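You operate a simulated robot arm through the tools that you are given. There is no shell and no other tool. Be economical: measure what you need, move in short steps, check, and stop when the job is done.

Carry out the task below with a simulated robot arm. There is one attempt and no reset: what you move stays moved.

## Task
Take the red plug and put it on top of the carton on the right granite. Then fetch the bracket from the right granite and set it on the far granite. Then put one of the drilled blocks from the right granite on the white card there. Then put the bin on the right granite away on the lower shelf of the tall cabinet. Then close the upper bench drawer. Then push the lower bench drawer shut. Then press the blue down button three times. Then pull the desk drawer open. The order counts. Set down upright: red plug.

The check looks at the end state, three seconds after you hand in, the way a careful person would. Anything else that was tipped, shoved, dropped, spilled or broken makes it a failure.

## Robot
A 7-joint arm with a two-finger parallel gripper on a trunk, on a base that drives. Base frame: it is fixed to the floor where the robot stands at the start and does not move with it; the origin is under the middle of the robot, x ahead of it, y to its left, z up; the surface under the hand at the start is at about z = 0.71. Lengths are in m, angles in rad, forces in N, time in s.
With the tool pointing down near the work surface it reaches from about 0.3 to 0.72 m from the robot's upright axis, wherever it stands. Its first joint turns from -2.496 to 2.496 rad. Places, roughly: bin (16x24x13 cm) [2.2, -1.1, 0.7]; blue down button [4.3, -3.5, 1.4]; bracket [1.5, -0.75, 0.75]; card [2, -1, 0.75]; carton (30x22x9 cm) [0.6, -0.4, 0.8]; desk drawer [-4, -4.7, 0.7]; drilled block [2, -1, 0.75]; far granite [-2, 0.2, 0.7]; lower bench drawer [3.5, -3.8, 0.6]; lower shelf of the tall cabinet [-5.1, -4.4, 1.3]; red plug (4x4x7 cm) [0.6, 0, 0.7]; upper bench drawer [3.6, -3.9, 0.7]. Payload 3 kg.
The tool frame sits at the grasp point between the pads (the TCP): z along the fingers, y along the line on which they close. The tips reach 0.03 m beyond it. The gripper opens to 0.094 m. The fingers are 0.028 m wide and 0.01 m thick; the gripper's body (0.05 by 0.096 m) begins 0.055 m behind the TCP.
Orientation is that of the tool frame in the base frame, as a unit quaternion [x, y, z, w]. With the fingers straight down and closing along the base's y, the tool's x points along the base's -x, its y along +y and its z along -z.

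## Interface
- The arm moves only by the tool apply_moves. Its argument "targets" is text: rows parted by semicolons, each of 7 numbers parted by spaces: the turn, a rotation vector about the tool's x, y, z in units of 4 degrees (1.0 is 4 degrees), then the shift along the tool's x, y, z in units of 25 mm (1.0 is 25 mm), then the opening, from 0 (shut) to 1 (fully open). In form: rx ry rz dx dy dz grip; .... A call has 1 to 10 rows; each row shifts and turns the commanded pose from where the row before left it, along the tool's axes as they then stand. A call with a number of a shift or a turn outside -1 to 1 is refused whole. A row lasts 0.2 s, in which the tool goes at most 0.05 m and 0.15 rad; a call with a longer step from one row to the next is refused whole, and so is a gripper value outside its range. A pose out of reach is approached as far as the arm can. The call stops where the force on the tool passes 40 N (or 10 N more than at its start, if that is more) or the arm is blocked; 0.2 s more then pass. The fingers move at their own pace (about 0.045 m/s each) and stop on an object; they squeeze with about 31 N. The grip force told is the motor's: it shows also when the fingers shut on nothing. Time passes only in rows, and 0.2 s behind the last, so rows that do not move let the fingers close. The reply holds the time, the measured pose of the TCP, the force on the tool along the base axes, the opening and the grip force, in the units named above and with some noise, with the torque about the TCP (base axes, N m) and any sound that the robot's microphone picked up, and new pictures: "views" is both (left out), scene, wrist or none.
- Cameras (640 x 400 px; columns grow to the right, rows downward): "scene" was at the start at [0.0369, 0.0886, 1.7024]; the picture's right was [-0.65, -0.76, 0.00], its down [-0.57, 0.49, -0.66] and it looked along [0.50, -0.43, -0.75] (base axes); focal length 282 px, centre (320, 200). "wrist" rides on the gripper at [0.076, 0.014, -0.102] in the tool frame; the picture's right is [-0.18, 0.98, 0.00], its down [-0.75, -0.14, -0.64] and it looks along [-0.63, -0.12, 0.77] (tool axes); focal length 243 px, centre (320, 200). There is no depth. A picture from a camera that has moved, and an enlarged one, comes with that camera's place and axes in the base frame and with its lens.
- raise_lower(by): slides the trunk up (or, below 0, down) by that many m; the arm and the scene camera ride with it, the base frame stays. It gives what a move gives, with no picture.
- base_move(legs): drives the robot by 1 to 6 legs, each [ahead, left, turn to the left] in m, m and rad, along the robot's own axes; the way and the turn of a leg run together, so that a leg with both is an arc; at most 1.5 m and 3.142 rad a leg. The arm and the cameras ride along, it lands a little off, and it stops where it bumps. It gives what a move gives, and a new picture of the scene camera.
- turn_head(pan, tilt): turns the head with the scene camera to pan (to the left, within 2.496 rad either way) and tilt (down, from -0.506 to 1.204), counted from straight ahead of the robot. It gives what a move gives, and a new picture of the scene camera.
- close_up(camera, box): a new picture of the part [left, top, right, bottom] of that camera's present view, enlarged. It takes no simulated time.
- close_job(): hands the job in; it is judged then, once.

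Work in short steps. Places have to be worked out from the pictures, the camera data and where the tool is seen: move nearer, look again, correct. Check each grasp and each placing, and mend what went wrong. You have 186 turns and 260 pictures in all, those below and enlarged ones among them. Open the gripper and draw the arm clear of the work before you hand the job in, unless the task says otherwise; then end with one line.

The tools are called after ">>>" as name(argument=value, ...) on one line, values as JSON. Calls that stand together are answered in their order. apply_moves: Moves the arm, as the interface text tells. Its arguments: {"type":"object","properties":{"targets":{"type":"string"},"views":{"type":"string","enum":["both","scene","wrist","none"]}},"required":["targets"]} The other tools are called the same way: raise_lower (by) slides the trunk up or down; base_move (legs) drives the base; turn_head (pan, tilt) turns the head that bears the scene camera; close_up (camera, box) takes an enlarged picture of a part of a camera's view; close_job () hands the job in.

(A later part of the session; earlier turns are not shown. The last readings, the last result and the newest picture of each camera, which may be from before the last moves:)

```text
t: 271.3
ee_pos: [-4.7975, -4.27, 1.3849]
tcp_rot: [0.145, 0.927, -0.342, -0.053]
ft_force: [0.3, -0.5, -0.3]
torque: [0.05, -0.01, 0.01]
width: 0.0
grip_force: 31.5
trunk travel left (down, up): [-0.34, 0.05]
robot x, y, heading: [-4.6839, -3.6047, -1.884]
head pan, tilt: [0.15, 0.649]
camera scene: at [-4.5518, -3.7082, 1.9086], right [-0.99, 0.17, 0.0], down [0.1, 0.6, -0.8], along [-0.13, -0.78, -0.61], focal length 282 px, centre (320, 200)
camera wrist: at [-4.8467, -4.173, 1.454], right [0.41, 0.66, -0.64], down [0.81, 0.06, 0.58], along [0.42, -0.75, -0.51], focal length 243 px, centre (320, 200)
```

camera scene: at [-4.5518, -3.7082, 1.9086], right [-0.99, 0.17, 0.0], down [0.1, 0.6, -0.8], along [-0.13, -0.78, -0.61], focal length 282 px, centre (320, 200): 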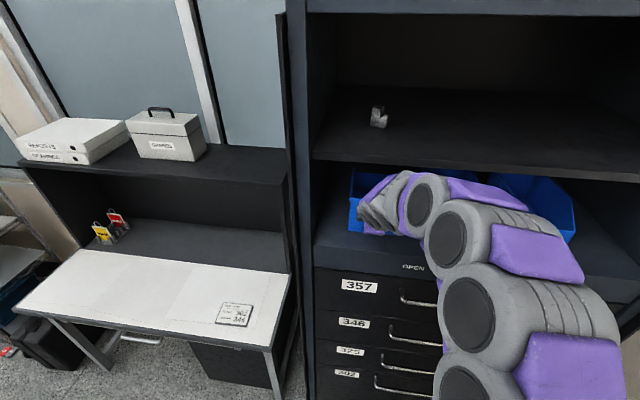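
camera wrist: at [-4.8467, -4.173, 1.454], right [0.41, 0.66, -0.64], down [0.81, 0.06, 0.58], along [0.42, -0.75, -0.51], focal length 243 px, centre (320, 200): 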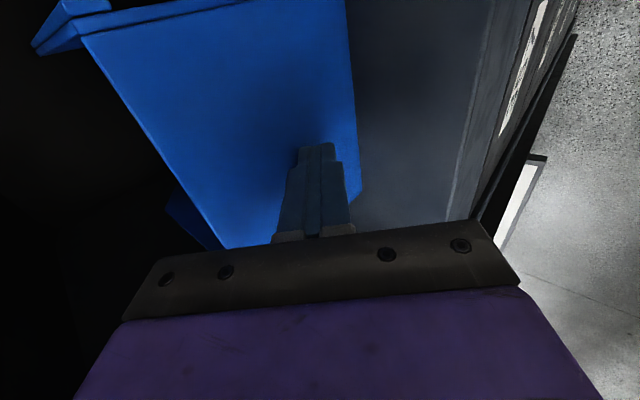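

The bin is now fully on the shelf. I withdraw straight back and verify.

>>> apply_moves(targets="0 0 0 0 0.766 -0.643 0;0 0 0 0 0.766 -0.643 0;0 0 0 0 0.766 -0.643 0;0 0 0 0 0.766 -0.643 0;0 0 0 0 0.766 -0.643 0;0 0 0 0 0.766 -0.643 0;0 0 0 0 0.766 -0.643 0;0 0 0 0 0.766 -0.643 0;0 0 0 0 0.766 -0.643 0", views="none")

>>> base_move(legs=[[-0.5, 0, 0]])

```text
t: 273.3
ee_pos: [-4.7278, -4.0554, 1.3858]
tcp_rot: [0.146, 0.927, -0.341, -0.052]
ft_force: [0.3, -0.2, -0.8]
torque: [0.01, -0.01, 0.02]
width: 0.0001
grip_force: 31.3
out of reach, approached as far as the arm can: row 9
trunk travel left (down, up): [-0.34, 0.05]
robot x, y, heading: [-4.683, -3.6061, -1.884]
head pan, tilt: [0.15, 0.649]
```

```text
t: 276.3
ee_pos: [-4.5734, -3.5866, 1.3857]
tcp_rot: [0.146, 0.927, -0.342, -0.053]
ft_force: [0.3, 0.7, 0.0]
torque: [0.0, -0.01, -0.04]
width: 0.0002
grip_force: 30.8
trunk travel left (down, up): [-0.34, 0.05]
robot x, y, heading: [-4.5278, -3.1339, -1.889]
head pan, tilt: [0.15, 0.649]
camera scene: at [-4.3964, -3.2348, 1.9087], right [-0.99, 0.17, 0.0], down [0.1, 0.6, -0.8], along [-0.13, -0.78, -0.61], focal length 282 px, centre (320, 200)
```

scene: 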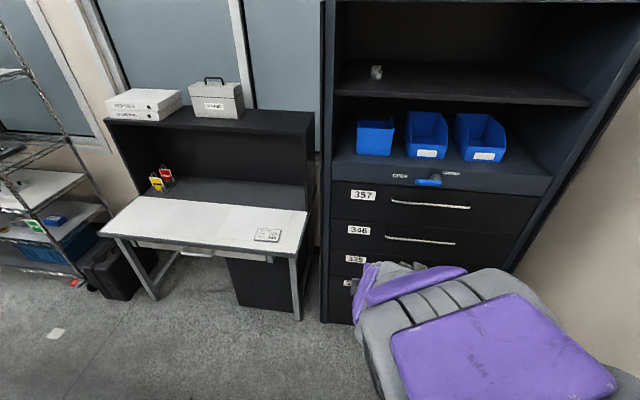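

The bin stands on the lower shelf beside the others. Now I reset the arm: un-pitch, wrist back to neutral, trunk down.

>>> apply_moves(targets="-1 0 0 0 0 0 0;-1 0 0 0 0 0 0;-1 0 0 0 0 0 0;-1 0 0 0 0 0 0;-1 0 0 0 0 0 0;-1 0 0 0 0 0 0;-1 0 0 0 0 0 0;-1 0 0 0 0 0 0;-1 0 0 0 0 0 0;-1 0 0 0 0 0 0", views="none")

>>> apply_moves(targets="0 0 1 0 0 0 0;0 0 1 0 0 0 0;0 0 1 0 0 0 0;0 0 1 0 0 0 0;0 0 1 0 0 0 0;0 0 1 0 0 0 0;0 0 1 0 0 0 0;0 0 1 0 0 0 0;0 0 1 0 0 0 0;0 0 1 0 0 0 0", views="none")

>>> apply_moves(targets="0 0 1 0 0 0 0;0 0 1 0 0 0 0;0 0 1 0 0 0 0;0 0 1 0 0 0 0;0 0 1 0 0 0 0;0 0 1 0 0 0 0;0 0 1 0 0 0 0;0 0 1 0 0 0 0;0 0 1 0 0 0 0;0 0 1 0 0 0 0", views="none")

>>> raise_lower(by=-0.19)

```text
t: 278.5
ee_pos: [-4.5734, -3.5865, 1.3851]
tcp_rot: [0.155, 0.988, -0.003, 0.0]
ft_force: [-0.4, -0.2, 0.4]
torque: [-0.01, -0.01, 0.01]
width: 0.0
grip_force: 31.5
trunk travel left (down, up): [-0.34, 0.05]
robot x, y, heading: [-4.5304, -3.1358, -1.887]
head pan, tilt: [0.15, 0.649]
```

```text
t: 280.7
ee_pos: [-4.5738, -3.5865, 1.3862]
tcp_rot: [0.484, 0.875, -0.002, 0.001]
ft_force: [-0.2, -0.1, -0.1]
torque: [-0.01, -0.01, 0.03]
width: 0.0
grip_force: 30.9
trunk travel left (down, up): [-0.34, 0.05]
robot x, y, heading: [-4.5291, -3.1342, -1.89]
head pan, tilt: [0.15, 0.649]
```

```text
t: 282.9
ee_pos: [-4.5726, -3.5865, 1.3852]
tcp_rot: [0.754, 0.656, -0.002, 0.003]
ft_force: [-0.7, 0.4, 0.5]
torque: [-0.01, -0.01, -0.01]
width: 0.0
grip_force: 30.8
trunk travel left (down, up): [-0.34, 0.05]
robot x, y, heading: [-4.5262, -3.1325, -1.894]
head pan, tilt: [0.15, 0.649]
```

```text
t: 284.9
ee_pos: [-4.5737, -3.5878, 1.1948]
tcp_rot: [0.754, 0.656, -0.003, 0.003]
ft_force: [0.7, 1.1, -0.3]
torque: [-0.03, 0.01, 0.03]
width: 0.0001
grip_force: 30.9
trunk travel left (down, up): [-0.15, 0.24]
robot x, y, heading: [-4.5238, -3.1331, -1.887]
head pan, tilt: [0.15, 0.649]
```

I drive backward up the corridor, then sideways along the aisle, and turn toward the bench end of the room.

>>> base_move(legs=[[0, 0.07, 0], [-1.25, 0, 0], [-1.21, 0, 0], [0, 1.4, 0], [0, 1.3, 0], [-0.68, 0, 0]])

```text
t: 313.8
ee_pos: [-0.9419, -1.4796, 1.1961]
tcp_rot: [0.757, 0.653, -0.002, 0.003]
ft_force: [-0.1, 0.3, -0.4]
torque: [-0.04, -0.01, 0.01]
width: 0.0
grip_force: 31.2
trunk travel left (down, up): [-0.15, 0.24]
robot x, y, heading: [-0.8957, -1.0269, -1.895]
head pan, tilt: [0.15, 0.649]
camera scene: at [-0.7612, -1.1294, 1.7186], right [-0.98, 0.18, 0.0], down [0.11, 0.6, -0.8], along [-0.14, -0.78, -0.61], focal length 282 px, centre (320, 200)
```

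scene: 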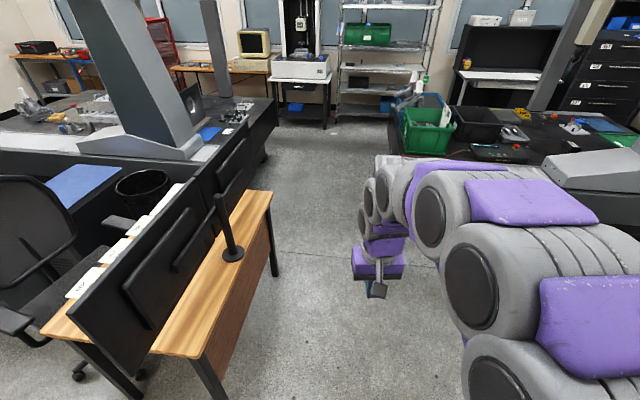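

I turn to face along the aisle and drive past the right granite to the open area near the bench.

>>> base_move(legs=[[0, 0, 1.585], [0, 0.1, 0], [1.5, 0, 0], [1.5, 0, 0], [0.6, 0, 0]])

>>> turn_head(pan=-0.5, tilt=0.35)

```text
t: 335.8
ee_pos: [3.0283, -1.9995, 1.1975]
tcp_rot: [0.051, 0.999, 0.001, 0.003]
ft_force: [0.7, 0.2, -0.4]
torque: [0.0, -0.04, 0.03]
width: 0.0
grip_force: 30.9
trunk travel left (down, up): [-0.15, 0.24]
robot x, y, heading: [2.5729, -1.9664, -0.282]
head pan, tilt: [0.15, 0.649]
camera scene: at [2.6781, -1.831, 1.7182], right [-0.13, -0.99, 0.0], down [-0.6, 0.08, -0.79], along [0.79, -0.11, -0.61], focal length 282 px, centre (320, 200)
```

scene: 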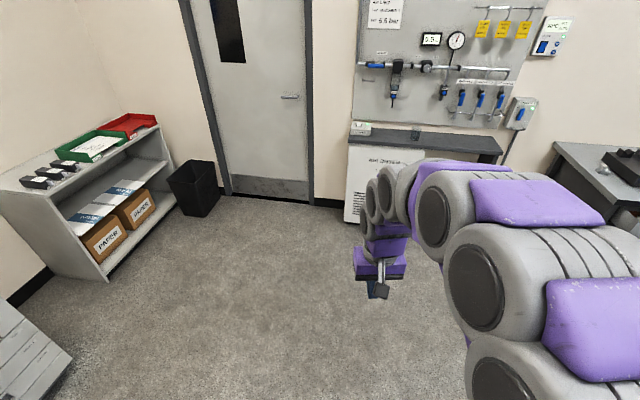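

```text
t: 336.9
ee_pos: [3.0248, -2.0024, 1.198]
tcp_rot: [0.051, 0.999, 0.002, 0.004]
ft_force: [-0.1, -0.5, -0.8]
torque: [0.0, 0.01, 0.04]
width: 0.0
grip_force: 31.4
trunk travel left (down, up): [-0.15, 0.24]
robot x, y, heading: [2.5722, -1.9679, -0.285]
head pan, tilt: [-0.499, 0.351]
camera scene: at [2.6554, -1.8912, 1.7458], right [-0.71, -0.71, 0.0], down [-0.25, 0.24, -0.94], along [0.66, -0.66, -0.35], focal length 282 px, centre (320, 200)
```

scene: 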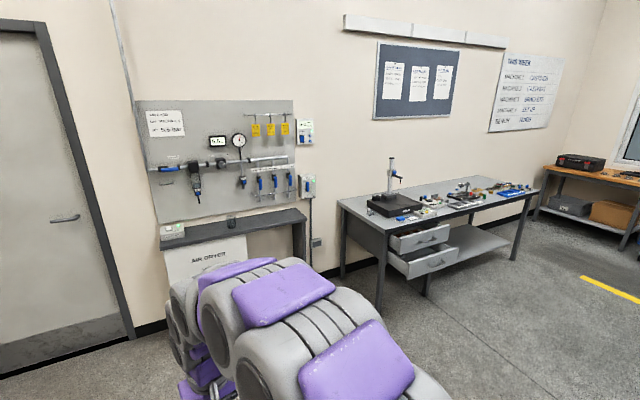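

Both bench drawers stand open, and wall units with blue controls hang left of them. I enlarge both.

>>> close_up(camera="scene", box=[284, 110, 334, 200])

>>> close_up(camera="scene", box=[330, 170, 550, 310])

```text
4.44 times, centred on (309, 155) of scene
camera zoom: at [2.6554, -1.8912, 1.7458], right [-0.71, -0.71, 0.0], down [-0.25, 0.24, -0.94], along [0.66, -0.66, -0.35], focal length 1252 px, centre (369, 400)
```

zoom: 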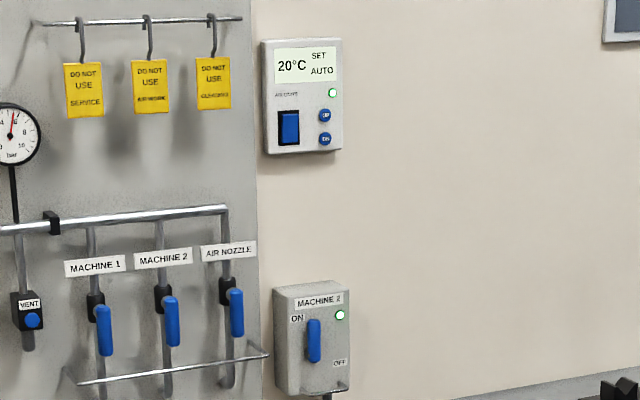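

```text
2.86 times, centred on (440, 240) of scene
camera zoom: at [2.6554, -1.8912, 1.7458], right [-0.71, -0.71, 0.0], down [-0.25, 0.24, -0.94], along [0.66, -0.66, -0.35], focal length 805 px, centre (-23, 86)
```

zoom: 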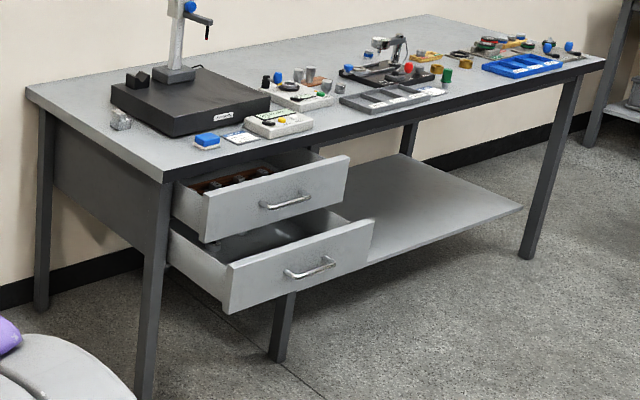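

The button is the round blue "DN" on the thermostat, below "UP". First the drawers: I drive in front of them, facing the bench.

>>> base_move(legs=[[0.6, 0, -0.025], [0, -0.75, 0], [0, -0.75, 0]])

>>> turn_head(pan=0, tilt=0.75)

```text
t: 347.6
ee_pos: [3.141, -3.6253, 1.1973]
tcp_rot: [0.065, 0.998, 0.001, 0.005]
ft_force: [0.8, 0.2, -0.4]
torque: [0.0, 0.01, 0.02]
width: 0.0
grip_force: 30.8
trunk travel left (down, up): [-0.15, 0.24]
robot x, y, heading: [2.6909, -3.5795, -0.312]
head pan, tilt: [-0.499, 0.351]
camera scene: at [2.7748, -3.5021, 1.7457], right [-0.72, -0.69, 0.0], down [-0.24, 0.25, -0.94], along [0.65, -0.68, -0.34], focal length 282 px, centre (320, 200)
```

scene: 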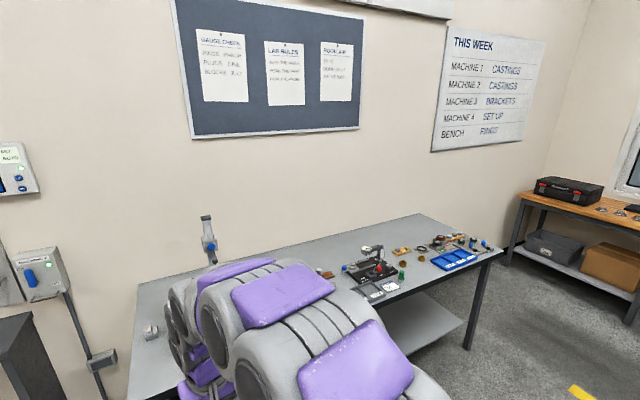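

```text
t: 348.5
ee_pos: [3.1406, -3.625, 1.1962]
tcp_rot: [0.065, 0.998, 0.002, 0.005]
ft_force: [0.2, 0.1, 0.0]
torque: [0.0, 0.02, -0.03]
width: 0.0002
grip_force: 31.1
trunk travel left (down, up): [-0.15, 0.24]
robot x, y, heading: [2.6893, -3.5795, -0.309]
head pan, tilt: [0.0, 0.75]
camera scene: at [2.7893, -3.4604, 1.7101], right [-0.31, -0.95, 0.0], down [-0.65, 0.21, -0.73], along [0.7, -0.22, -0.68], focal length 282 px, centre (320, 200)
```

scene: 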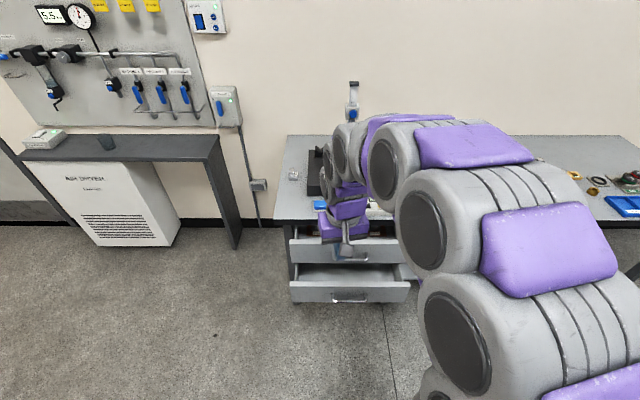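

I enlarge the drawers.

>>> close_up(camera="scene", box=[260, 190, 440, 320])

```text
3.08 times, centred on (350, 255) of scene
camera zoom: at [2.7893, -3.4604, 1.7101], right [-0.31, -0.95, 0.0], down [-0.65, 0.21, -0.73], along [0.7, -0.22, -0.68], focal length 867 px, centre (228, 31)
```

zoom: 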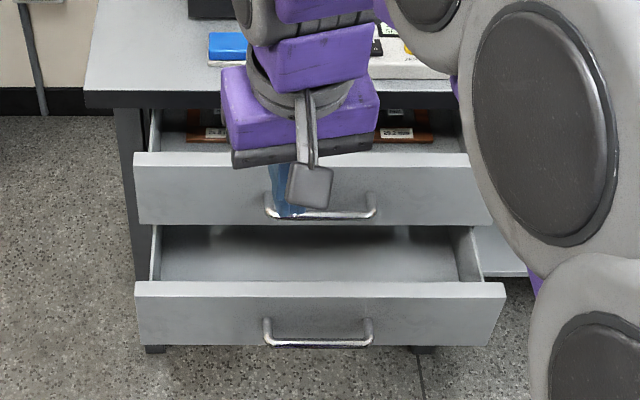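

Estimates: upper drawer face at u≈4.08 with handle z≈0.745; lower face at u≈3.97, z 0.55–0.70. I'll push the upper one just above its handle with the closed fingers pitched 60° forward. I move up and set that pose.

>>> base_move(legs=[[0.12, 0, 0]])

>>> apply_moves(targets="0 0 0.9 0 0 -0.2 0;0 0 0.9 0 0 0 0;0 0 0.78 0 0 0 0;0 -1 0 0 0 0 0;0 -1 0 0 0 0 0;0 -1 0 0 0 0 0;0 -1 0 0 0 0 0;0 -1 0 0 0 0 0;0 -1 0 0 0 0 0;0 -1 0 0 0 0 0", views="none")

>>> apply_moves(targets="0 -1 0 0 0 0 0;0 -1 0 0 0 0 0;0 -1 0 0 0 0 0;0 -1 0 0 0 0 0;0 -1 0 0 0 0 0;0 -1 0 0 0 0 0;0 -1 0 0 0 0 0;0 -1 0 0 0 0 0;0 0 0 0 0 0 0")

```text
t: 349.8
ee_pos: [3.2549, -3.6599, 1.1958]
tcp_rot: [0.064, 0.998, 0.002, 0.004]
ft_force: [-0.1, -0.4, -1.0]
torque: [-0.03, 0.04, 0.0]
width: 0.0
grip_force: 30.8
trunk travel left (down, up): [-0.15, 0.24]
robot x, y, heading: [2.8022, -3.6141, -0.307]
head pan, tilt: [0.0, 0.75]
camera scene: at [2.9043, -3.4978, 1.71], right [-0.3, -0.95, 0.0], down [-0.65, 0.21, -0.73], along [0.69, -0.22, -0.68], focal length 282 px, centre (320, 200)
```

scene: 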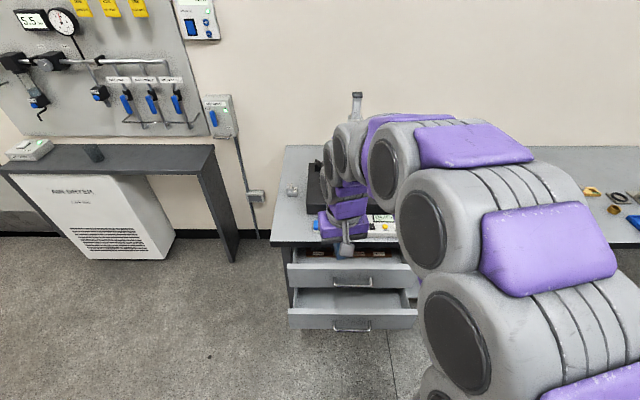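

```text
t: 352.0
ee_pos: [3.2526, -3.6589, 1.2026]
tcp_rot: [0.147, 0.958, -0.034, 0.245]
ft_force: [-0.3, -0.1, 0.0]
torque: [0.0, 0.01, -0.01]
width: 0.0001
grip_force: 30.7
trunk travel left (down, up): [-0.15, 0.24]
robot x, y, heading: [2.8028, -3.6145, -0.31]
head pan, tilt: [0.0, 0.75]
```

```text
t: 354.0
ee_pos: [3.2936, -3.6273, 1.2251]
tcp_rot: [0.146, 0.889, -0.052, 0.431]
ft_force: [-0.4, -0.8, -0.2]
torque: [0.01, 0.01, -0.03]
width: 0.0001
grip_force: 30.8
out of reach, approached as far as the arm can: row 4, 5, 6, 7, 8
trunk travel left (down, up): [-0.15, 0.24]
robot x, y, heading: [2.8042, -3.6172, -0.307]
head pan, tilt: [0.0, 0.75]
camera scene: at [2.902, -3.4944, 1.7099], right [-0.3, -0.95, 0.0], down [-0.65, 0.21, -0.73], along [0.7, -0.22, -0.68], focal length 282 px, centre (320, 200)
camera wrist: at [3.1765, -3.5758, 1.2309], right [0.41, 0.9, 0.18], down [-0.08, -0.16, 0.98], along [0.91, -0.41, 0.01], focal length 243 px, centre (320, 200)
```

scene: 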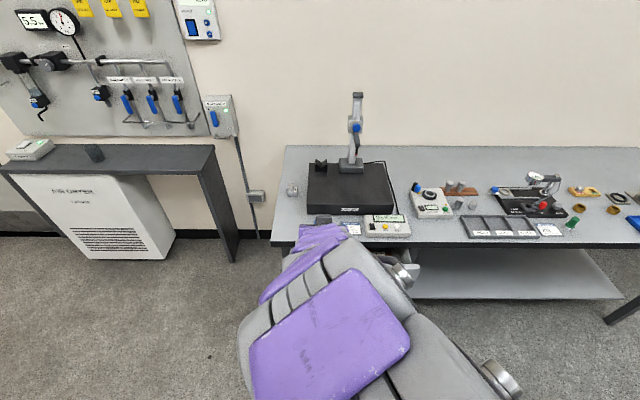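
wrist: 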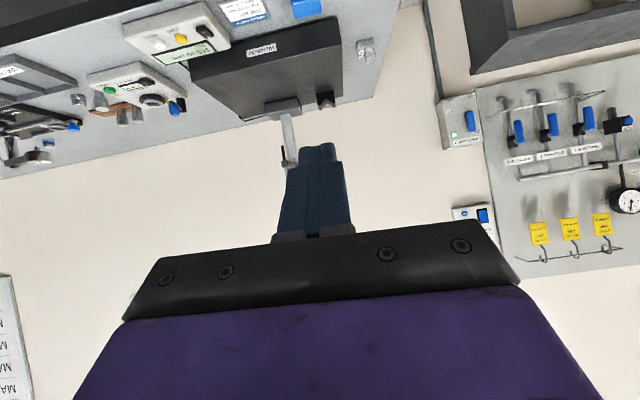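

Too folded at this radius. I extend forward a bit while moving right, which should restore the full pitch.

>>> apply_moves(targets="0 0 0 -0.5 -0.7 0.866 0;0 0 0 -0.5 -0.7 0.866 0;0 0 0 -0.5 -0.7 0.866 0;0 0 0 0 0 0 0", views="none")

>>> raise_lower(by=-0.14)

```text
t: 355.0
ee_pos: [3.3494, -3.7055, 1.2178]
tcp_rot: [0.138, 0.886, -0.066, 0.438]
ft_force: [-0.3, 0.5, -1.0]
torque: [0.02, 0.02, -0.02]
width: 0.0
grip_force: 31.4
trunk travel left (down, up): [-0.15, 0.24]
robot x, y, heading: [2.8026, -3.6194, -0.306]
head pan, tilt: [0.0, 0.75]
```

```text
t: 356.6
ee_pos: [3.3491, -3.706, 1.0796]
tcp_rot: [0.138, 0.886, -0.066, 0.437]
ft_force: [0.4, 0.3, 0.3]
torque: [0.02, 0.01, -0.01]
width: 0.0
grip_force: 30.8
trunk travel left (down, up): [-0.01, 0.38]
robot x, y, heading: [2.8038, -3.6156, -0.31]
head pan, tilt: [0.0, 0.75]
```

Pitch is now 52° with the right heading. I lower toward z≈0.83 and shift to the drawer's middle.

>>> apply_moves(targets="0 0 0 0.79 -0.2 0.61 0;0 0 0 0.79 -0.2 0.61 0;0 0 0 0.79 -0.2 0.61 0;0 0 0 0.79 -0.2 0.61 0;0 0 0 0.79 -0.2 0.61 0;0 0 0 0.79 -0.2 0.61 0;0 0 0 0.79 -0.2 0.61 0;0 0 0 0.79 -0.2 0.61 0;0 0 0 0.79 -0.2 0.61 0;0 0 0 0.79 -0.2 0.61 0")

```text
t: 358.8
ee_pos: [3.3534, -3.744, 0.9047]
tcp_rot: [0.14, 0.886, -0.067, 0.436]
ft_force: [0.5, 1.1, -0.2]
torque: [0.0, 0.01, 0.02]
width: 0.0001
grip_force: 30.6
out of reach, approached as far as the arm can: row 5, 6, 7, 8, 9
trunk travel left (down, up): [-0.01, 0.38]
robot x, y, heading: [2.8014, -3.6171, -0.303]
head pan, tilt: [0.0, 0.75]
camera scene: at [2.903, -3.4973, 1.57], right [-0.3, -0.95, 0.0], down [-0.65, 0.21, -0.73], along [0.69, -0.22, -0.68], focal length 282 px, centre (320, 200)
camera wrist: at [3.2366, -3.6928, 0.908], right [0.4, 0.9, 0.15], down [-0.09, -0.12, 0.99], along [0.91, -0.41, 0.03], focal length 243 px, centre (320, 200)
```

scene: 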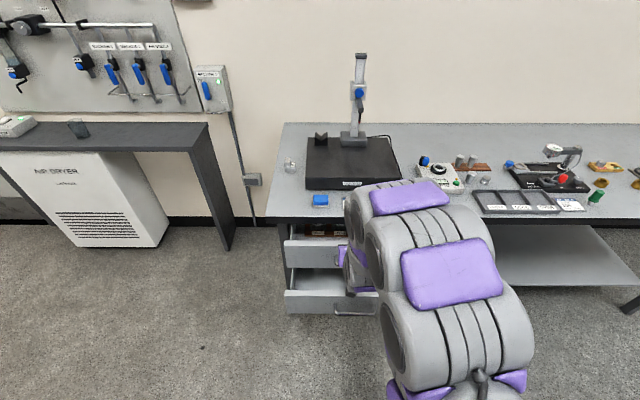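
wrist: 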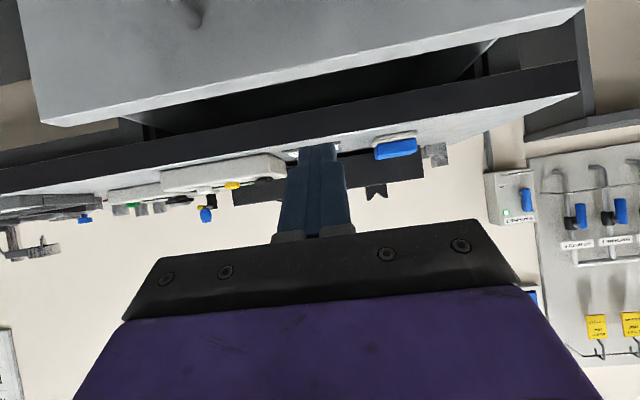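

The arm can't go lower at 52° pitch; about 32° is enough for clearance at the bench edge. I reduce the pitch and continue down.

>>> apply_moves(targets="0 1 0 0 0 0 0;0 1 0 0 0 0 0;0 1 0 0 0 0 0;0 1 0 0 0 0 0;0 1 0 0 0 0 0;0 0 0 0 0 0 0", views="wrist")

```text
t: 360.2
ee_pos: [3.3516, -3.7431, 0.9051]
tcp_rot: [0.147, 0.949, -0.041, 0.276]
ft_force: [0.1, -0.1, 0.4]
torque: [0.01, 0.05, 0.01]
width: 0.0001
grip_force: 31.8
trunk travel left (down, up): [-0.01, 0.38]
robot x, y, heading: [2.8005, -3.6155, -0.309]
head pan, tilt: [0.0, 0.75]
camera wrist: at [3.2418, -3.6943, 0.9513], right [0.45, 0.89, 0.1], down [0.24, -0.23, 0.94], along [0.86, -0.4, -0.31], focal length 243 px, centre (320, 200)
```

wrist: 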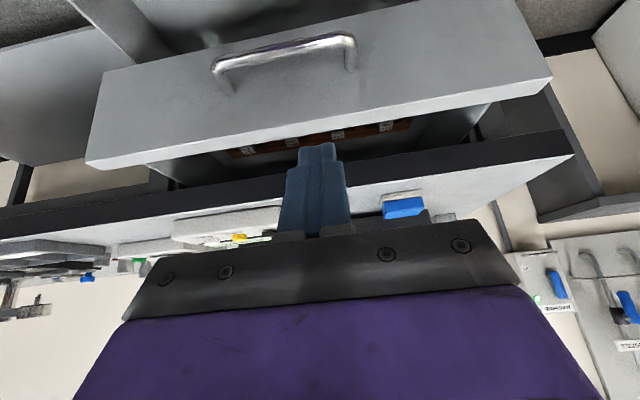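

The wrist view shows the upper drawer squarely: face at u≈4.07, top z≈0.807. I lower to tip height 0.785 and centre sideways.

>>> apply_moves(targets="0 0 0 0.51 -0.32 0.8 0;0 0 0 0.51 -0.32 0.8 0;0 0 0 0.51 -0.32 0.8 0;0 0 0 0.51 -0.32 0.8 0;0 0 0 0 0 0 0", views="wrist")

```text
t: 361.4
ee_pos: [3.3401, -3.7743, 0.8098]
tcp_rot: [0.148, 0.949, -0.041, 0.276]
ft_force: [0.0, -0.2, 0.5]
torque: [-0.01, -0.01, 0.0]
width: 0.0001
grip_force: 31.0
trunk travel left (down, up): [-0.01, 0.38]
robot x, y, heading: [2.804, -3.6152, -0.307]
head pan, tilt: [0.0, 0.75]
camera wrist: at [3.2311, -3.7251, 0.8563], right [0.45, 0.89, 0.1], down [0.23, -0.23, 0.95], along [0.86, -0.4, -0.31], focal length 243 px, centre (320, 200)
```

wrist: 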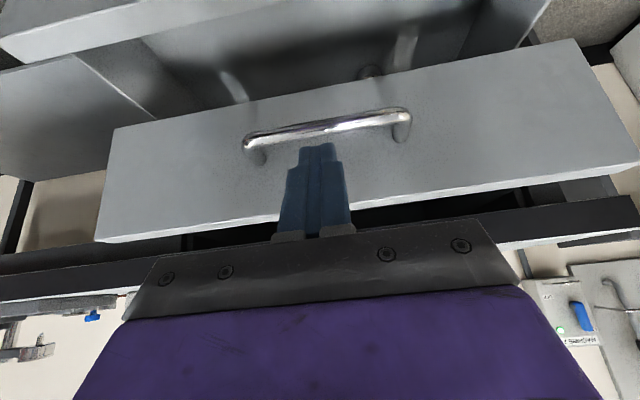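

The tip points just above the handle on the panel. I push forward.

>>> apply_moves(targets="0 0 0 -0.675 0 0.43 0;0 0 0 -0.675 0 0.43 0;0 0 0 -0.675 0 0.43 0;0 0 0 -0.675 0 0.43 0;0 0 0 -0.675 0 0.43 0", views="wrist")

```text
t: 362.6
ee_pos: [3.437, -3.803, 0.8109]
tcp_rot: [0.148, 0.949, -0.041, 0.277]
ft_force: [-0.5, -0.5, 0.2]
torque: [0.03, -0.02, 0.04]
width: 0.0
grip_force: 31.0
trunk travel left (down, up): [-0.01, 0.38]
robot x, y, heading: [2.8031, -3.6141, -0.309]
head pan, tilt: [0.0, 0.75]
camera wrist: at [3.3279, -3.7545, 0.8565], right [0.45, 0.89, 0.1], down [0.23, -0.23, 0.95], along [0.86, -0.4, -0.31], focal length 243 px, centre (320, 200)
```

wrist: 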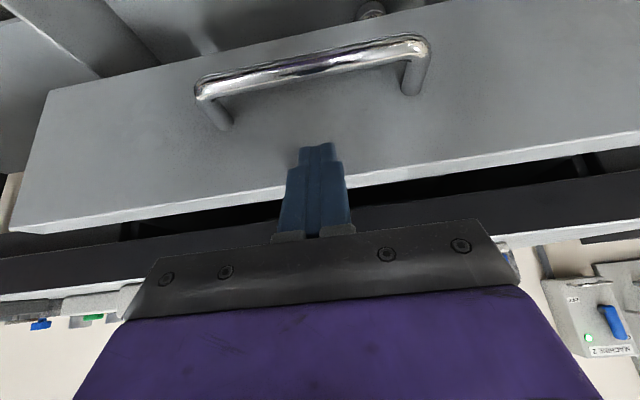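

Probably just in contact. I continue pushing.

>>> apply_moves(targets="0 0 0 -0.675 0 0.43 0;0 0 0 -0.675 0 0.43 0;0 0 0 -0.675 0 0.43 0;0 0 0 0 0 0 0", views="both")

```text
t: 363.6
ee_pos: [3.4938, -3.823, 0.8107]
tcp_rot: [0.148, 0.949, -0.041, 0.277]
ft_force: [0.2, -0.5, -0.9]
torque: [0.01, 0.0, -0.01]
width: 0.0
grip_force: 31.1
trunk travel left (down, up): [-0.01, 0.38]
robot x, y, heading: [2.8058, -3.6205, -0.312]
head pan, tilt: [0.0, 0.75]
camera scene: at [2.9041, -3.4979, 1.57], right [-0.3, -0.95, 0.0], down [-0.65, 0.21, -0.73], along [0.69, -0.22, -0.68], focal length 282 px, centre (320, 200)
camera wrist: at [3.3855, -3.7738, 0.8564], right [0.45, 0.89, 0.1], down [0.23, -0.23, 0.95], along [0.86, -0.4, -0.31], focal length 243 px, centre (320, 200)
```

scene: 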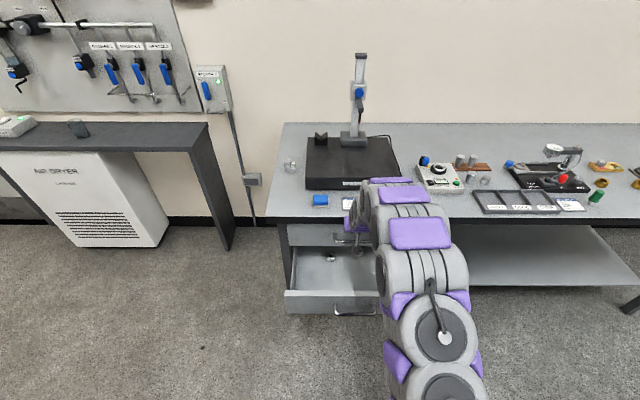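
wrist: 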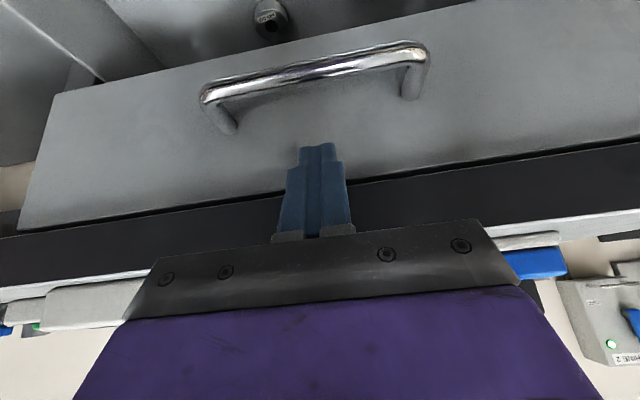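

The drawer is sliding in smoothly and is nearly flush. I push on until it resists.

>>> apply_moves(targets="0 0 0 -0.4 0 0.255 0;0 0 0 -0.4 0 0.255 0;0 0 0 -0.4 0 0.255 0;0 0 0 0 0 0 0", views="wrist")

```text
t: 364.1
ee_pos: [3.5023, -3.8268, 0.8032]
tcp_rot: [0.148, 0.952, -0.039, 0.267]
ft_force: [-1.4, 0.1, -0.7]
torque: [0.02, -0.09, 0.04]
width: 0.0
grip_force: 30.8
trunk travel left (down, up): [-0.01, 0.38]
robot x, y, heading: [2.8059, -3.6179, -0.311]
head pan, tilt: [0.0, 0.75]
stopped in row 2: the force on the tool passed its limit at 50 N (the readings are from after the stop); the commanded pose is now the measured one
camera wrist: at [3.3943, -3.7765, 0.8526], right [0.45, 0.89, 0.1], down [0.25, -0.23, 0.94], along [0.86, -0.4, -0.33], focal length 243 px, centre (320, 200)
```

wrist: 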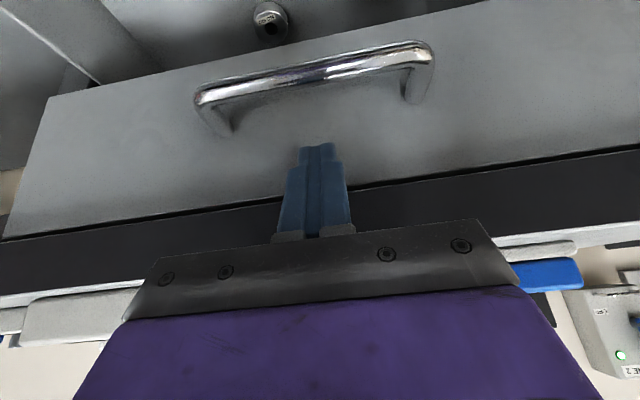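

It hit its stop (50 N): upper drawer shut. I back the base 0.22 m and view.

>>> base_move(legs=[[-0.28, 0, 0]])

>>> close_up(camera="scene", box=[240, 180, 420, 320])

```text
t: 366.1
ee_pos: [3.2353, -3.7403, 0.8052]
tcp_rot: [0.148, 0.951, -0.04, 0.269]
ft_force: [-0.2, -0.3, 0.4]
torque: [0.02, 0.01, 0.02]
width: 0.0
grip_force: 30.4
trunk travel left (down, up): [-0.01, 0.38]
robot x, y, heading: [2.5389, -3.5301, -0.309]
head pan, tilt: [0.0, 0.75]
camera scene: at [2.637, -3.4124, 1.57], right [-0.3, -0.95, 0.0], down [-0.65, 0.21, -0.73], along [0.69, -0.22, -0.68], focal length 282 px, centre (320, 200)
```

scene: 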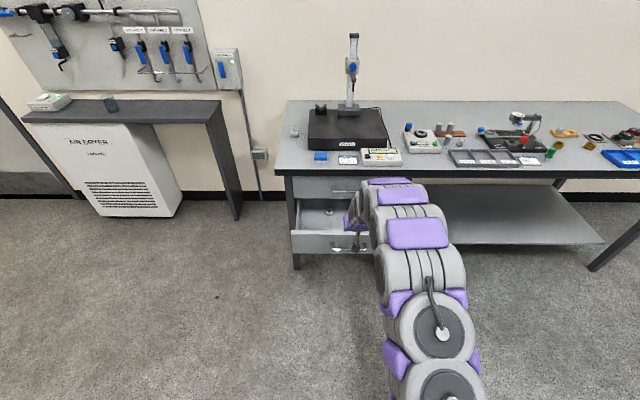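

```text
2.86 times, centred on (330, 250) of scene
camera zoom: at [2.637, -3.4124, 1.57], right [-0.3, -0.95, 0.0], down [-0.65, 0.21, -0.73], along [0.69, -0.22, -0.68], focal length 805 px, centre (291, 57)
```

zoom: 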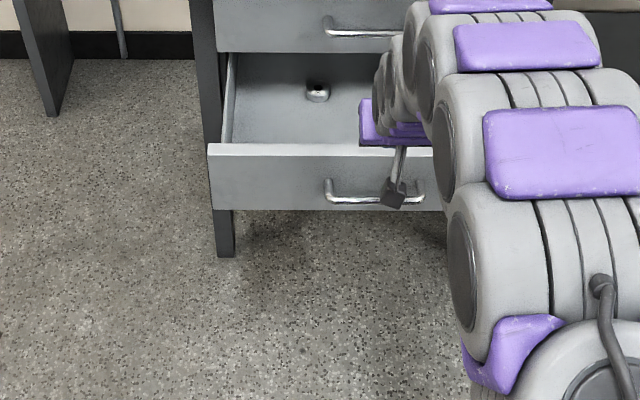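

Upper drawer is flush. Now I lower the fingers in front of the lower drawer.

>>> apply_moves(targets="0 0 0 0.515 0 0.857 0;0 0 0 0.515 0 0.857 0;0 0 0 0.515 0 0.857 0;0 0 0 0.515 0 0.857 0;0 0 0 0 0 0 0", views="wrist")

```text
t: 367.3
ee_pos: [3.2355, -3.7394, 0.7073]
tcp_rot: [0.147, 0.951, -0.039, 0.269]
ft_force: [-0.4, 0.8, -0.6]
torque: [0.03, 0.04, 0.03]
width: 0.0003
grip_force: 30.9
trunk travel left (down, up): [-0.01, 0.38]
robot x, y, heading: [2.5396, -3.5259, -0.309]
head pan, tilt: [0.0, 0.75]
camera wrist: at [3.1269, -3.6905, 0.755], right [0.45, 0.89, 0.1], down [0.25, -0.23, 0.94], along [0.86, -0.4, -0.32], focal length 243 px, centre (320, 200)
```

wrist: 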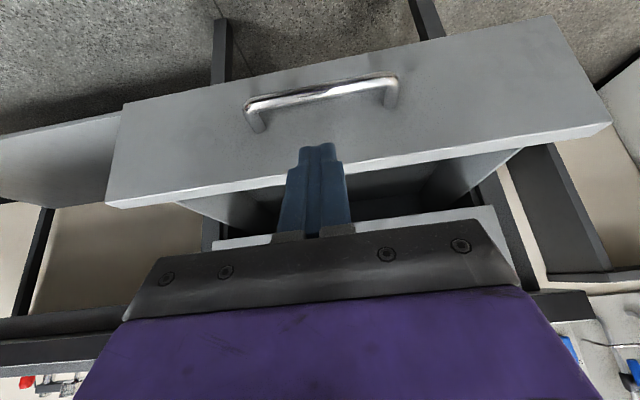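

The lower panel's top is at about z=0.659, handle 0.60, so I lower 43 mm to aim between them, then push.

>>> apply_moves(targets="0 0 0 0.44 0 0.73 0;0 0 0 0.44 0 0.73 0;0 0 0 -0.686 0 0.412 0;0 0 0 -0.686 0 0.412 0;0 0 0 0 0 0 0", views="wrist")

```text
t: 368.5
ee_pos: [3.2745, -3.75, 0.6646]
tcp_rot: [0.148, 0.951, -0.039, 0.269]
ft_force: [0.8, -0.5, 0.2]
torque: [0.01, -0.01, 0.01]
width: 0.0001
grip_force: 30.5
trunk travel left (down, up): [-0.01, 0.38]
robot x, y, heading: [2.5362, -3.5327, -0.309]
head pan, tilt: [0.0, 0.75]
camera wrist: at [3.1657, -3.7017, 0.7137], right [0.45, 0.89, 0.1], down [0.25, -0.23, 0.94], along [0.86, -0.4, -0.32], focal length 243 px, centre (320, 200)
```

wrist: 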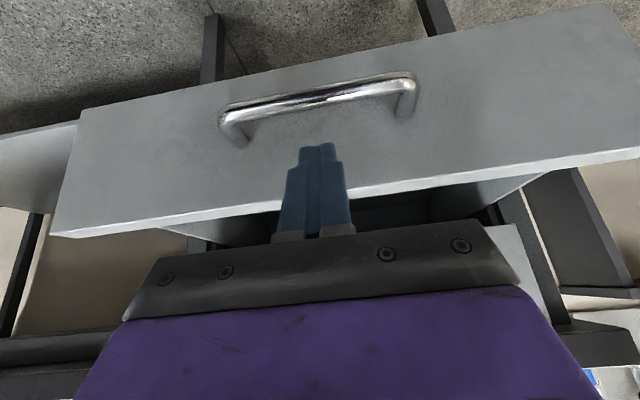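

The tip is on the panel. I push with the base for the first part, then the arm for the finish.

>>> base_move(legs=[[0.15, 0, 0]])

>>> apply_moves(targets="0 0 0 -0.686 0 0.412 0;0 0 0 0 0 0 0", views="both")

```text
t: 369.8
ee_pos: [3.4173, -3.7964, 0.665]
tcp_rot: [0.148, 0.951, -0.039, 0.268]
ft_force: [0.5, 0.1, -0.3]
torque: [-0.01, -0.04, 0.0]
width: 0.0002
grip_force: 30.9
trunk travel left (down, up): [-0.01, 0.38]
robot x, y, heading: [2.6797, -3.5784, -0.304]
head pan, tilt: [0.0, 0.75]
camera scene: at [2.7813, -3.458, 1.5699], right [-0.3, -0.95, 0.0], down [-0.65, 0.21, -0.73], along [0.69, -0.22, -0.68], focal length 282 px, centre (320, 200)
```

scene: 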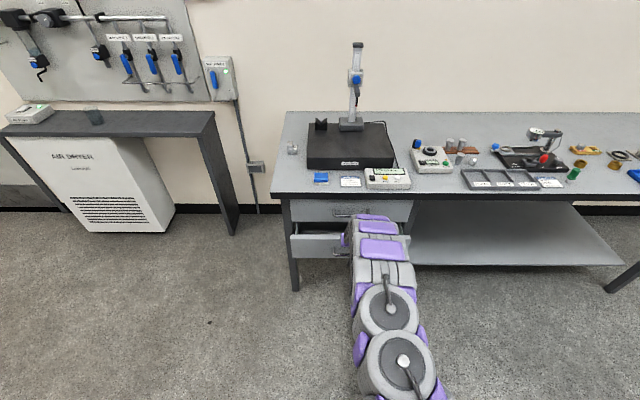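

```text
t: 370.4
ee_pos: [3.4346, -3.8015, 0.6681]
tcp_rot: [0.148, 0.95, -0.039, 0.271]
ft_force: [-0.5, -2.1, 10.4]
torque: [-0.16, -0.24, -0.03]
width: 0.0
grip_force: 31.0
trunk travel left (down, up): [-0.01, 0.38]
robot x, y, heading: [2.683, -3.5763, -0.312]
head pan, tilt: [0.0, 0.75]
camera scene: at [2.7785, -3.458, 1.5703], right [-0.3, -0.95, 0.0], down [-0.65, 0.21, -0.73], along [0.7, -0.22, -0.68], focal length 282 px, centre (320, 200)
camera wrist: at [3.3259, -3.7529, 0.716], right [0.45, 0.89, 0.1], down [0.24, -0.23, 0.94], along [0.86, -0.4, -0.32], focal length 243 px, centre (320, 200)
```

scene: 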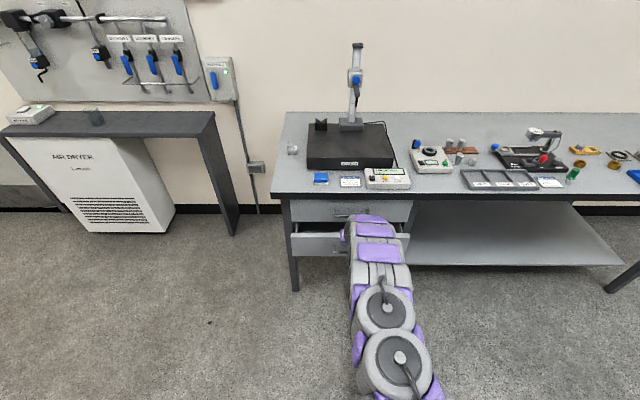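
wrist: 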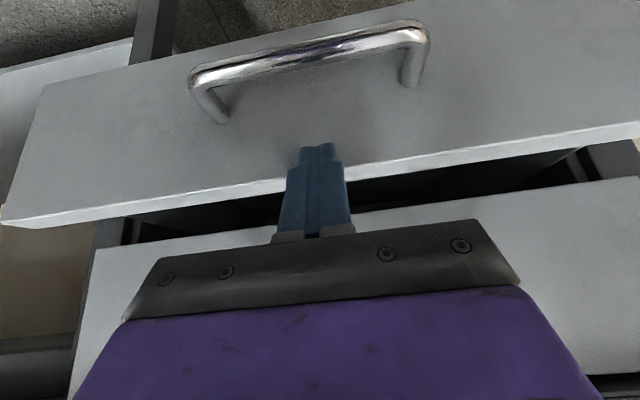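

The hand would meet the upper handle at the end of travel, so I back off slightly, shift 0.13 m left, clear of the handle, and push there.

>>> apply_moves(targets="0 0 0 0.686 0 -0.412 0;0 0 0 0.686 0 -0.412 0;0 0 0 0 1 0.1 0;0 0 0 0 1 0.1 0;0 0 0 0 1 0 0;0 0 0 0 1 0 0;0 0 0 0 1 0 0;0 0 0 0 0.3 0 0;0 0 0 -0.686 0 0.412 0", views="wrist")

```text
t: 372.4
ee_pos: [3.4576, -3.669, 0.6629]
tcp_rot: [0.147, 0.951, -0.039, 0.269]
ft_force: [0.2, -1.2, 0.5]
torque: [-0.02, 0.03, 0.0]
width: 0.0003
grip_force: 31.1
trunk travel left (down, up): [-0.01, 0.38]
robot x, y, heading: [2.6791, -3.5775, -0.312]
head pan, tilt: [0.0, 0.75]
camera wrist: at [3.349, -3.6205, 0.7108], right [0.45, 0.89, 0.1], down [0.25, -0.23, 0.94], along [0.86, -0.39, -0.32], focal length 243 px, centre (320, 200)
```

wrist: 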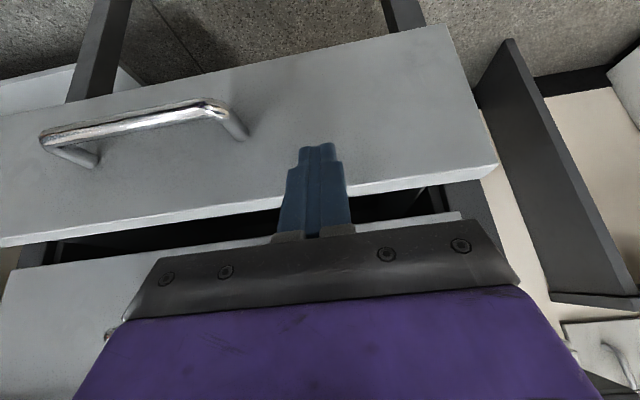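

Clear of the handle. I push the lower drawer the rest of the way.

>>> apply_moves(targets="0 0 0 -0.686 0 0.412 0;0 0 0 -0.686 0 0.412 0;0 0 0 -0.686 0 0.412 0;0 0 0 0 0 0 0", views="wrist")

>>> apply_moves(targets="0 0 0 -0.43 0 0.258 0;0 0 0 -0.43 0 0.258 0;0 0 0 -0.43 0 0.258 0;0 0 0 -0.43 0 0.258 0;0 0 0 0 0 0 0", views="both")

```text
t: 373.4
ee_pos: [3.5154, -3.6871, 0.6652]
tcp_rot: [0.148, 0.951, -0.04, 0.27]
ft_force: [0.4, 0.0, 0.1]
torque: [0.0, 0.01, -0.07]
width: 0.0
grip_force: 30.7
trunk travel left (down, up): [-0.01, 0.38]
robot x, y, heading: [2.6817, -3.5798, -0.311]
head pan, tilt: [0.0, 0.75]
camera wrist: at [3.4071, -3.6387, 0.7126], right [0.45, 0.89, 0.1], down [0.25, -0.23, 0.94], along [0.86, -0.4, -0.32], focal length 243 px, centre (320, 200)
```

wrist: 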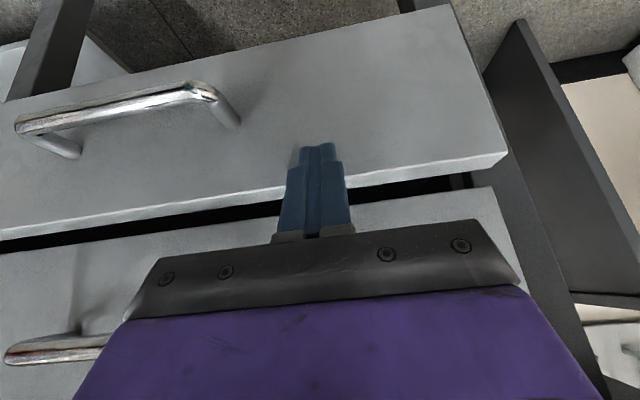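

```text
t: 374.6
ee_pos: [3.5274, -3.6923, 0.6641]
tcp_rot: [0.148, 0.95, -0.04, 0.271]
ft_force: [0.1, 0.3, -0.4]
torque: [0.02, -0.01, 0.0]
width: 0.0
grip_force: 31.2
out of reach, approached as far as the arm can: row 2, 3, 4
trunk travel left (down, up): [-0.01, 0.38]
robot x, y, heading: [2.6767, -3.5745, -0.308]
head pan, tilt: [0.0, 0.75]
camera scene: at [2.7815, -3.4569, 1.5698], right [-0.3, -0.95, 0.0], down [-0.65, 0.21, -0.73], along [0.69, -0.22, -0.68], focal length 282 px, centre (320, 200)
camera wrist: at [3.4192, -3.6427, 0.7121], right [0.45, 0.89, 0.1], down [0.25, -0.23, 0.94], along [0.86, -0.4, -0.32], focal length 243 px, centre (320, 200)
```

scene: 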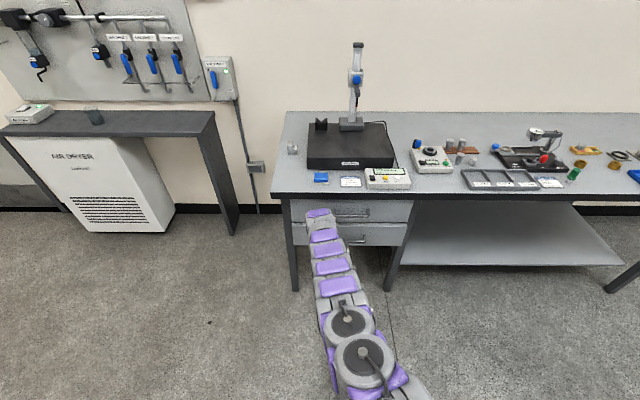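
wrist: 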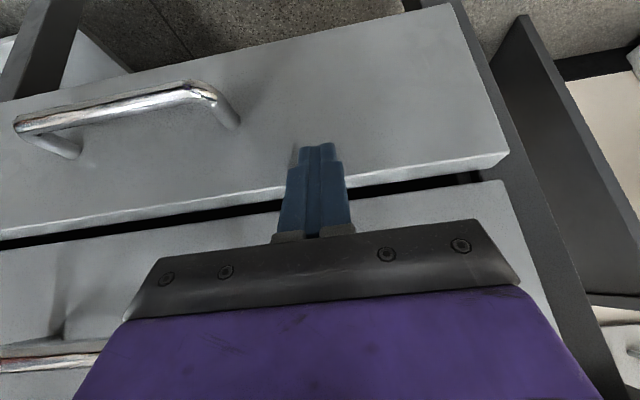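

Arm at full stretch. I pull back 8 cm, bring the base 10 cm closer, and finish with the arm.

>>> apply_moves(targets="0 0 0 0.857 0 -0.515 0;0 0 0 0.857 0 -0.515 0;0 0 0 0.857 0 -0.515 0;0 0 0 0.857 0 -0.515 0", views="none")

>>> base_move(legs=[[0.08, 0, 0]])

>>> apply_moves(targets="0 0 0 -0.43 0 0.258 0;0 0 0 -0.43 0 0.258 0;0 0 0 -0.43 0 0.258 0;0 0 0 -0.43 0 0.258 0;0 0 0 -0.43 0 0.258 0;0 0 0 -0.43 0 0.258 0", views="wrist")

```text
t: 375.6
ee_pos: [3.4332, -3.6626, 0.6623]
tcp_rot: [0.148, 0.95, -0.041, 0.27]
ft_force: [0.1, -0.2, -0.3]
torque: [-0.01, -0.01, -0.01]
width: 0.0
grip_force: 31.2
trunk travel left (down, up): [-0.01, 0.38]
robot x, y, heading: [2.6793, -3.5743, -0.309]
head pan, tilt: [0.0, 0.75]
```

```text
t: 376.7
ee_pos: [3.5096, -3.6863, 0.6625]
tcp_rot: [0.148, 0.95, -0.04, 0.27]
ft_force: [0.1, -0.4, -0.7]
torque: [-0.02, 0.02, 0.01]
width: 0.0
grip_force: 30.2
trunk travel left (down, up): [-0.01, 0.38]
robot x, y, heading: [2.7558, -3.6012, -0.306]
head pan, tilt: [0.0, 0.75]
camera scene: at [2.8583, -3.4812, 1.5698], right [-0.3, -0.95, 0.0], down [-0.65, 0.21, -0.73], along [0.69, -0.22, -0.68], focal length 282 px, centre (320, 200)
```

scene: 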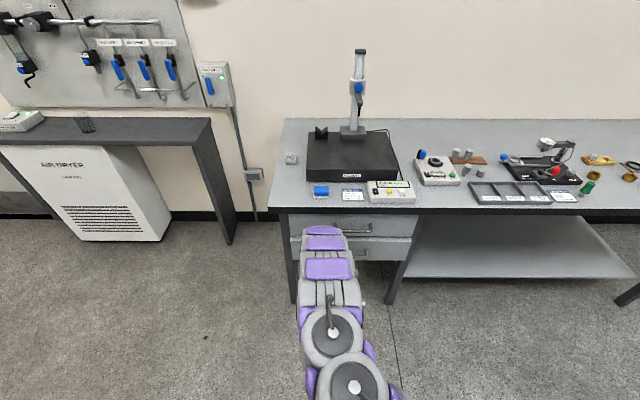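

```text
t: 377.9
ee_pos: [3.5584, -3.7036, 0.6609]
tcp_rot: [0.148, 0.953, -0.039, 0.262]
ft_force: [-12.0, 3.6, 4.9]
torque: [0.04, 0.14, -0.04]
width: 0.0001
grip_force: 31.6
trunk travel left (down, up): [-0.01, 0.38]
robot x, y, heading: [2.7568, -3.6001, -0.304]
head pan, tilt: [0.0, 0.75]
stopped in row 6: the force on the tool passed its limit at 61 N (the readings are from after the stop); the commanded pose is now the measured one
camera wrist: at [3.4506, -3.6546, 0.7112], right [0.45, 0.89, 0.1], down [0.26, -0.23, 0.94], along [0.85, -0.39, -0.34], focal length 243 px, centre (320, 200)
```

wrist: 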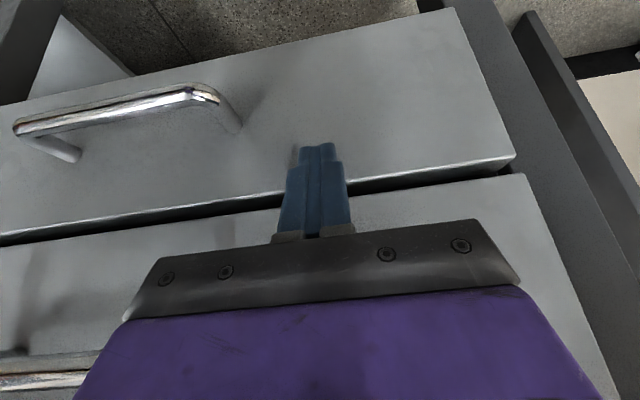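

Hit its stop. I back away with the base and check both drawers.

>>> base_move(legs=[[-0.35, 0, 0]])

>>> close_up(camera="scene", box=[250, 140, 450, 280])

```text
t: 380.2
ee_pos: [3.2304, -3.5997, 0.6606]
tcp_rot: [0.148, 0.953, -0.039, 0.262]
ft_force: [-0.4, -0.3, -0.3]
torque: [0.02, 0.02, 0.03]
width: 0.0
grip_force: 31.3
trunk travel left (down, up): [-0.01, 0.38]
robot x, y, heading: [2.4251, -3.4937, -0.308]
head pan, tilt: [0.0, 0.75]
camera scene: at [2.5277, -3.3764, 1.5699], right [-0.3, -0.95, 0.0], down [-0.65, 0.21, -0.73], along [0.69, -0.22, -0.68], focal length 282 px, centre (320, 200)
```

scene: 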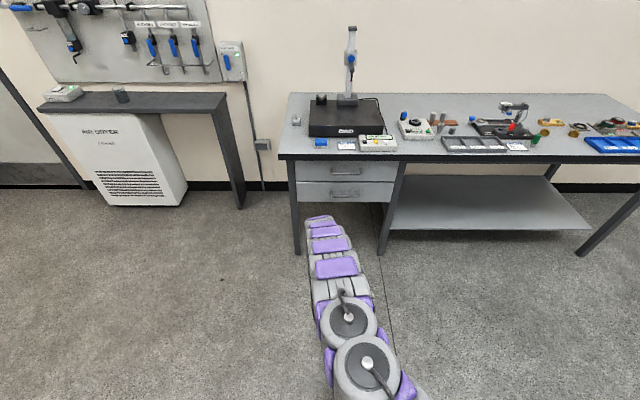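

```text
2.86 times, centred on (350, 210) of scene
camera zoom: at [2.5277, -3.3764, 1.5699], right [-0.3, -0.95, 0.0], down [-0.65, 0.21, -0.73], along [0.69, -0.22, -0.68], focal length 805 px, centre (234, 171)
```

zoom: 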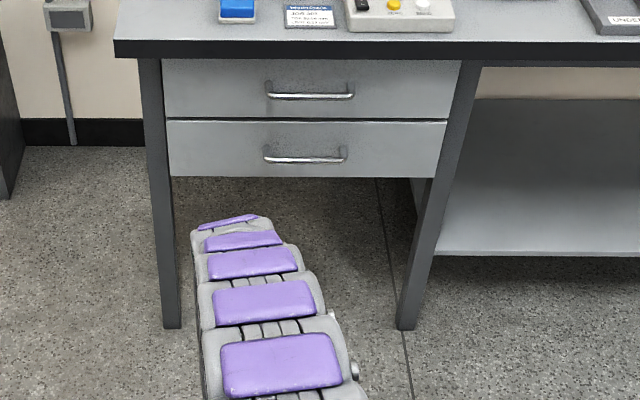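

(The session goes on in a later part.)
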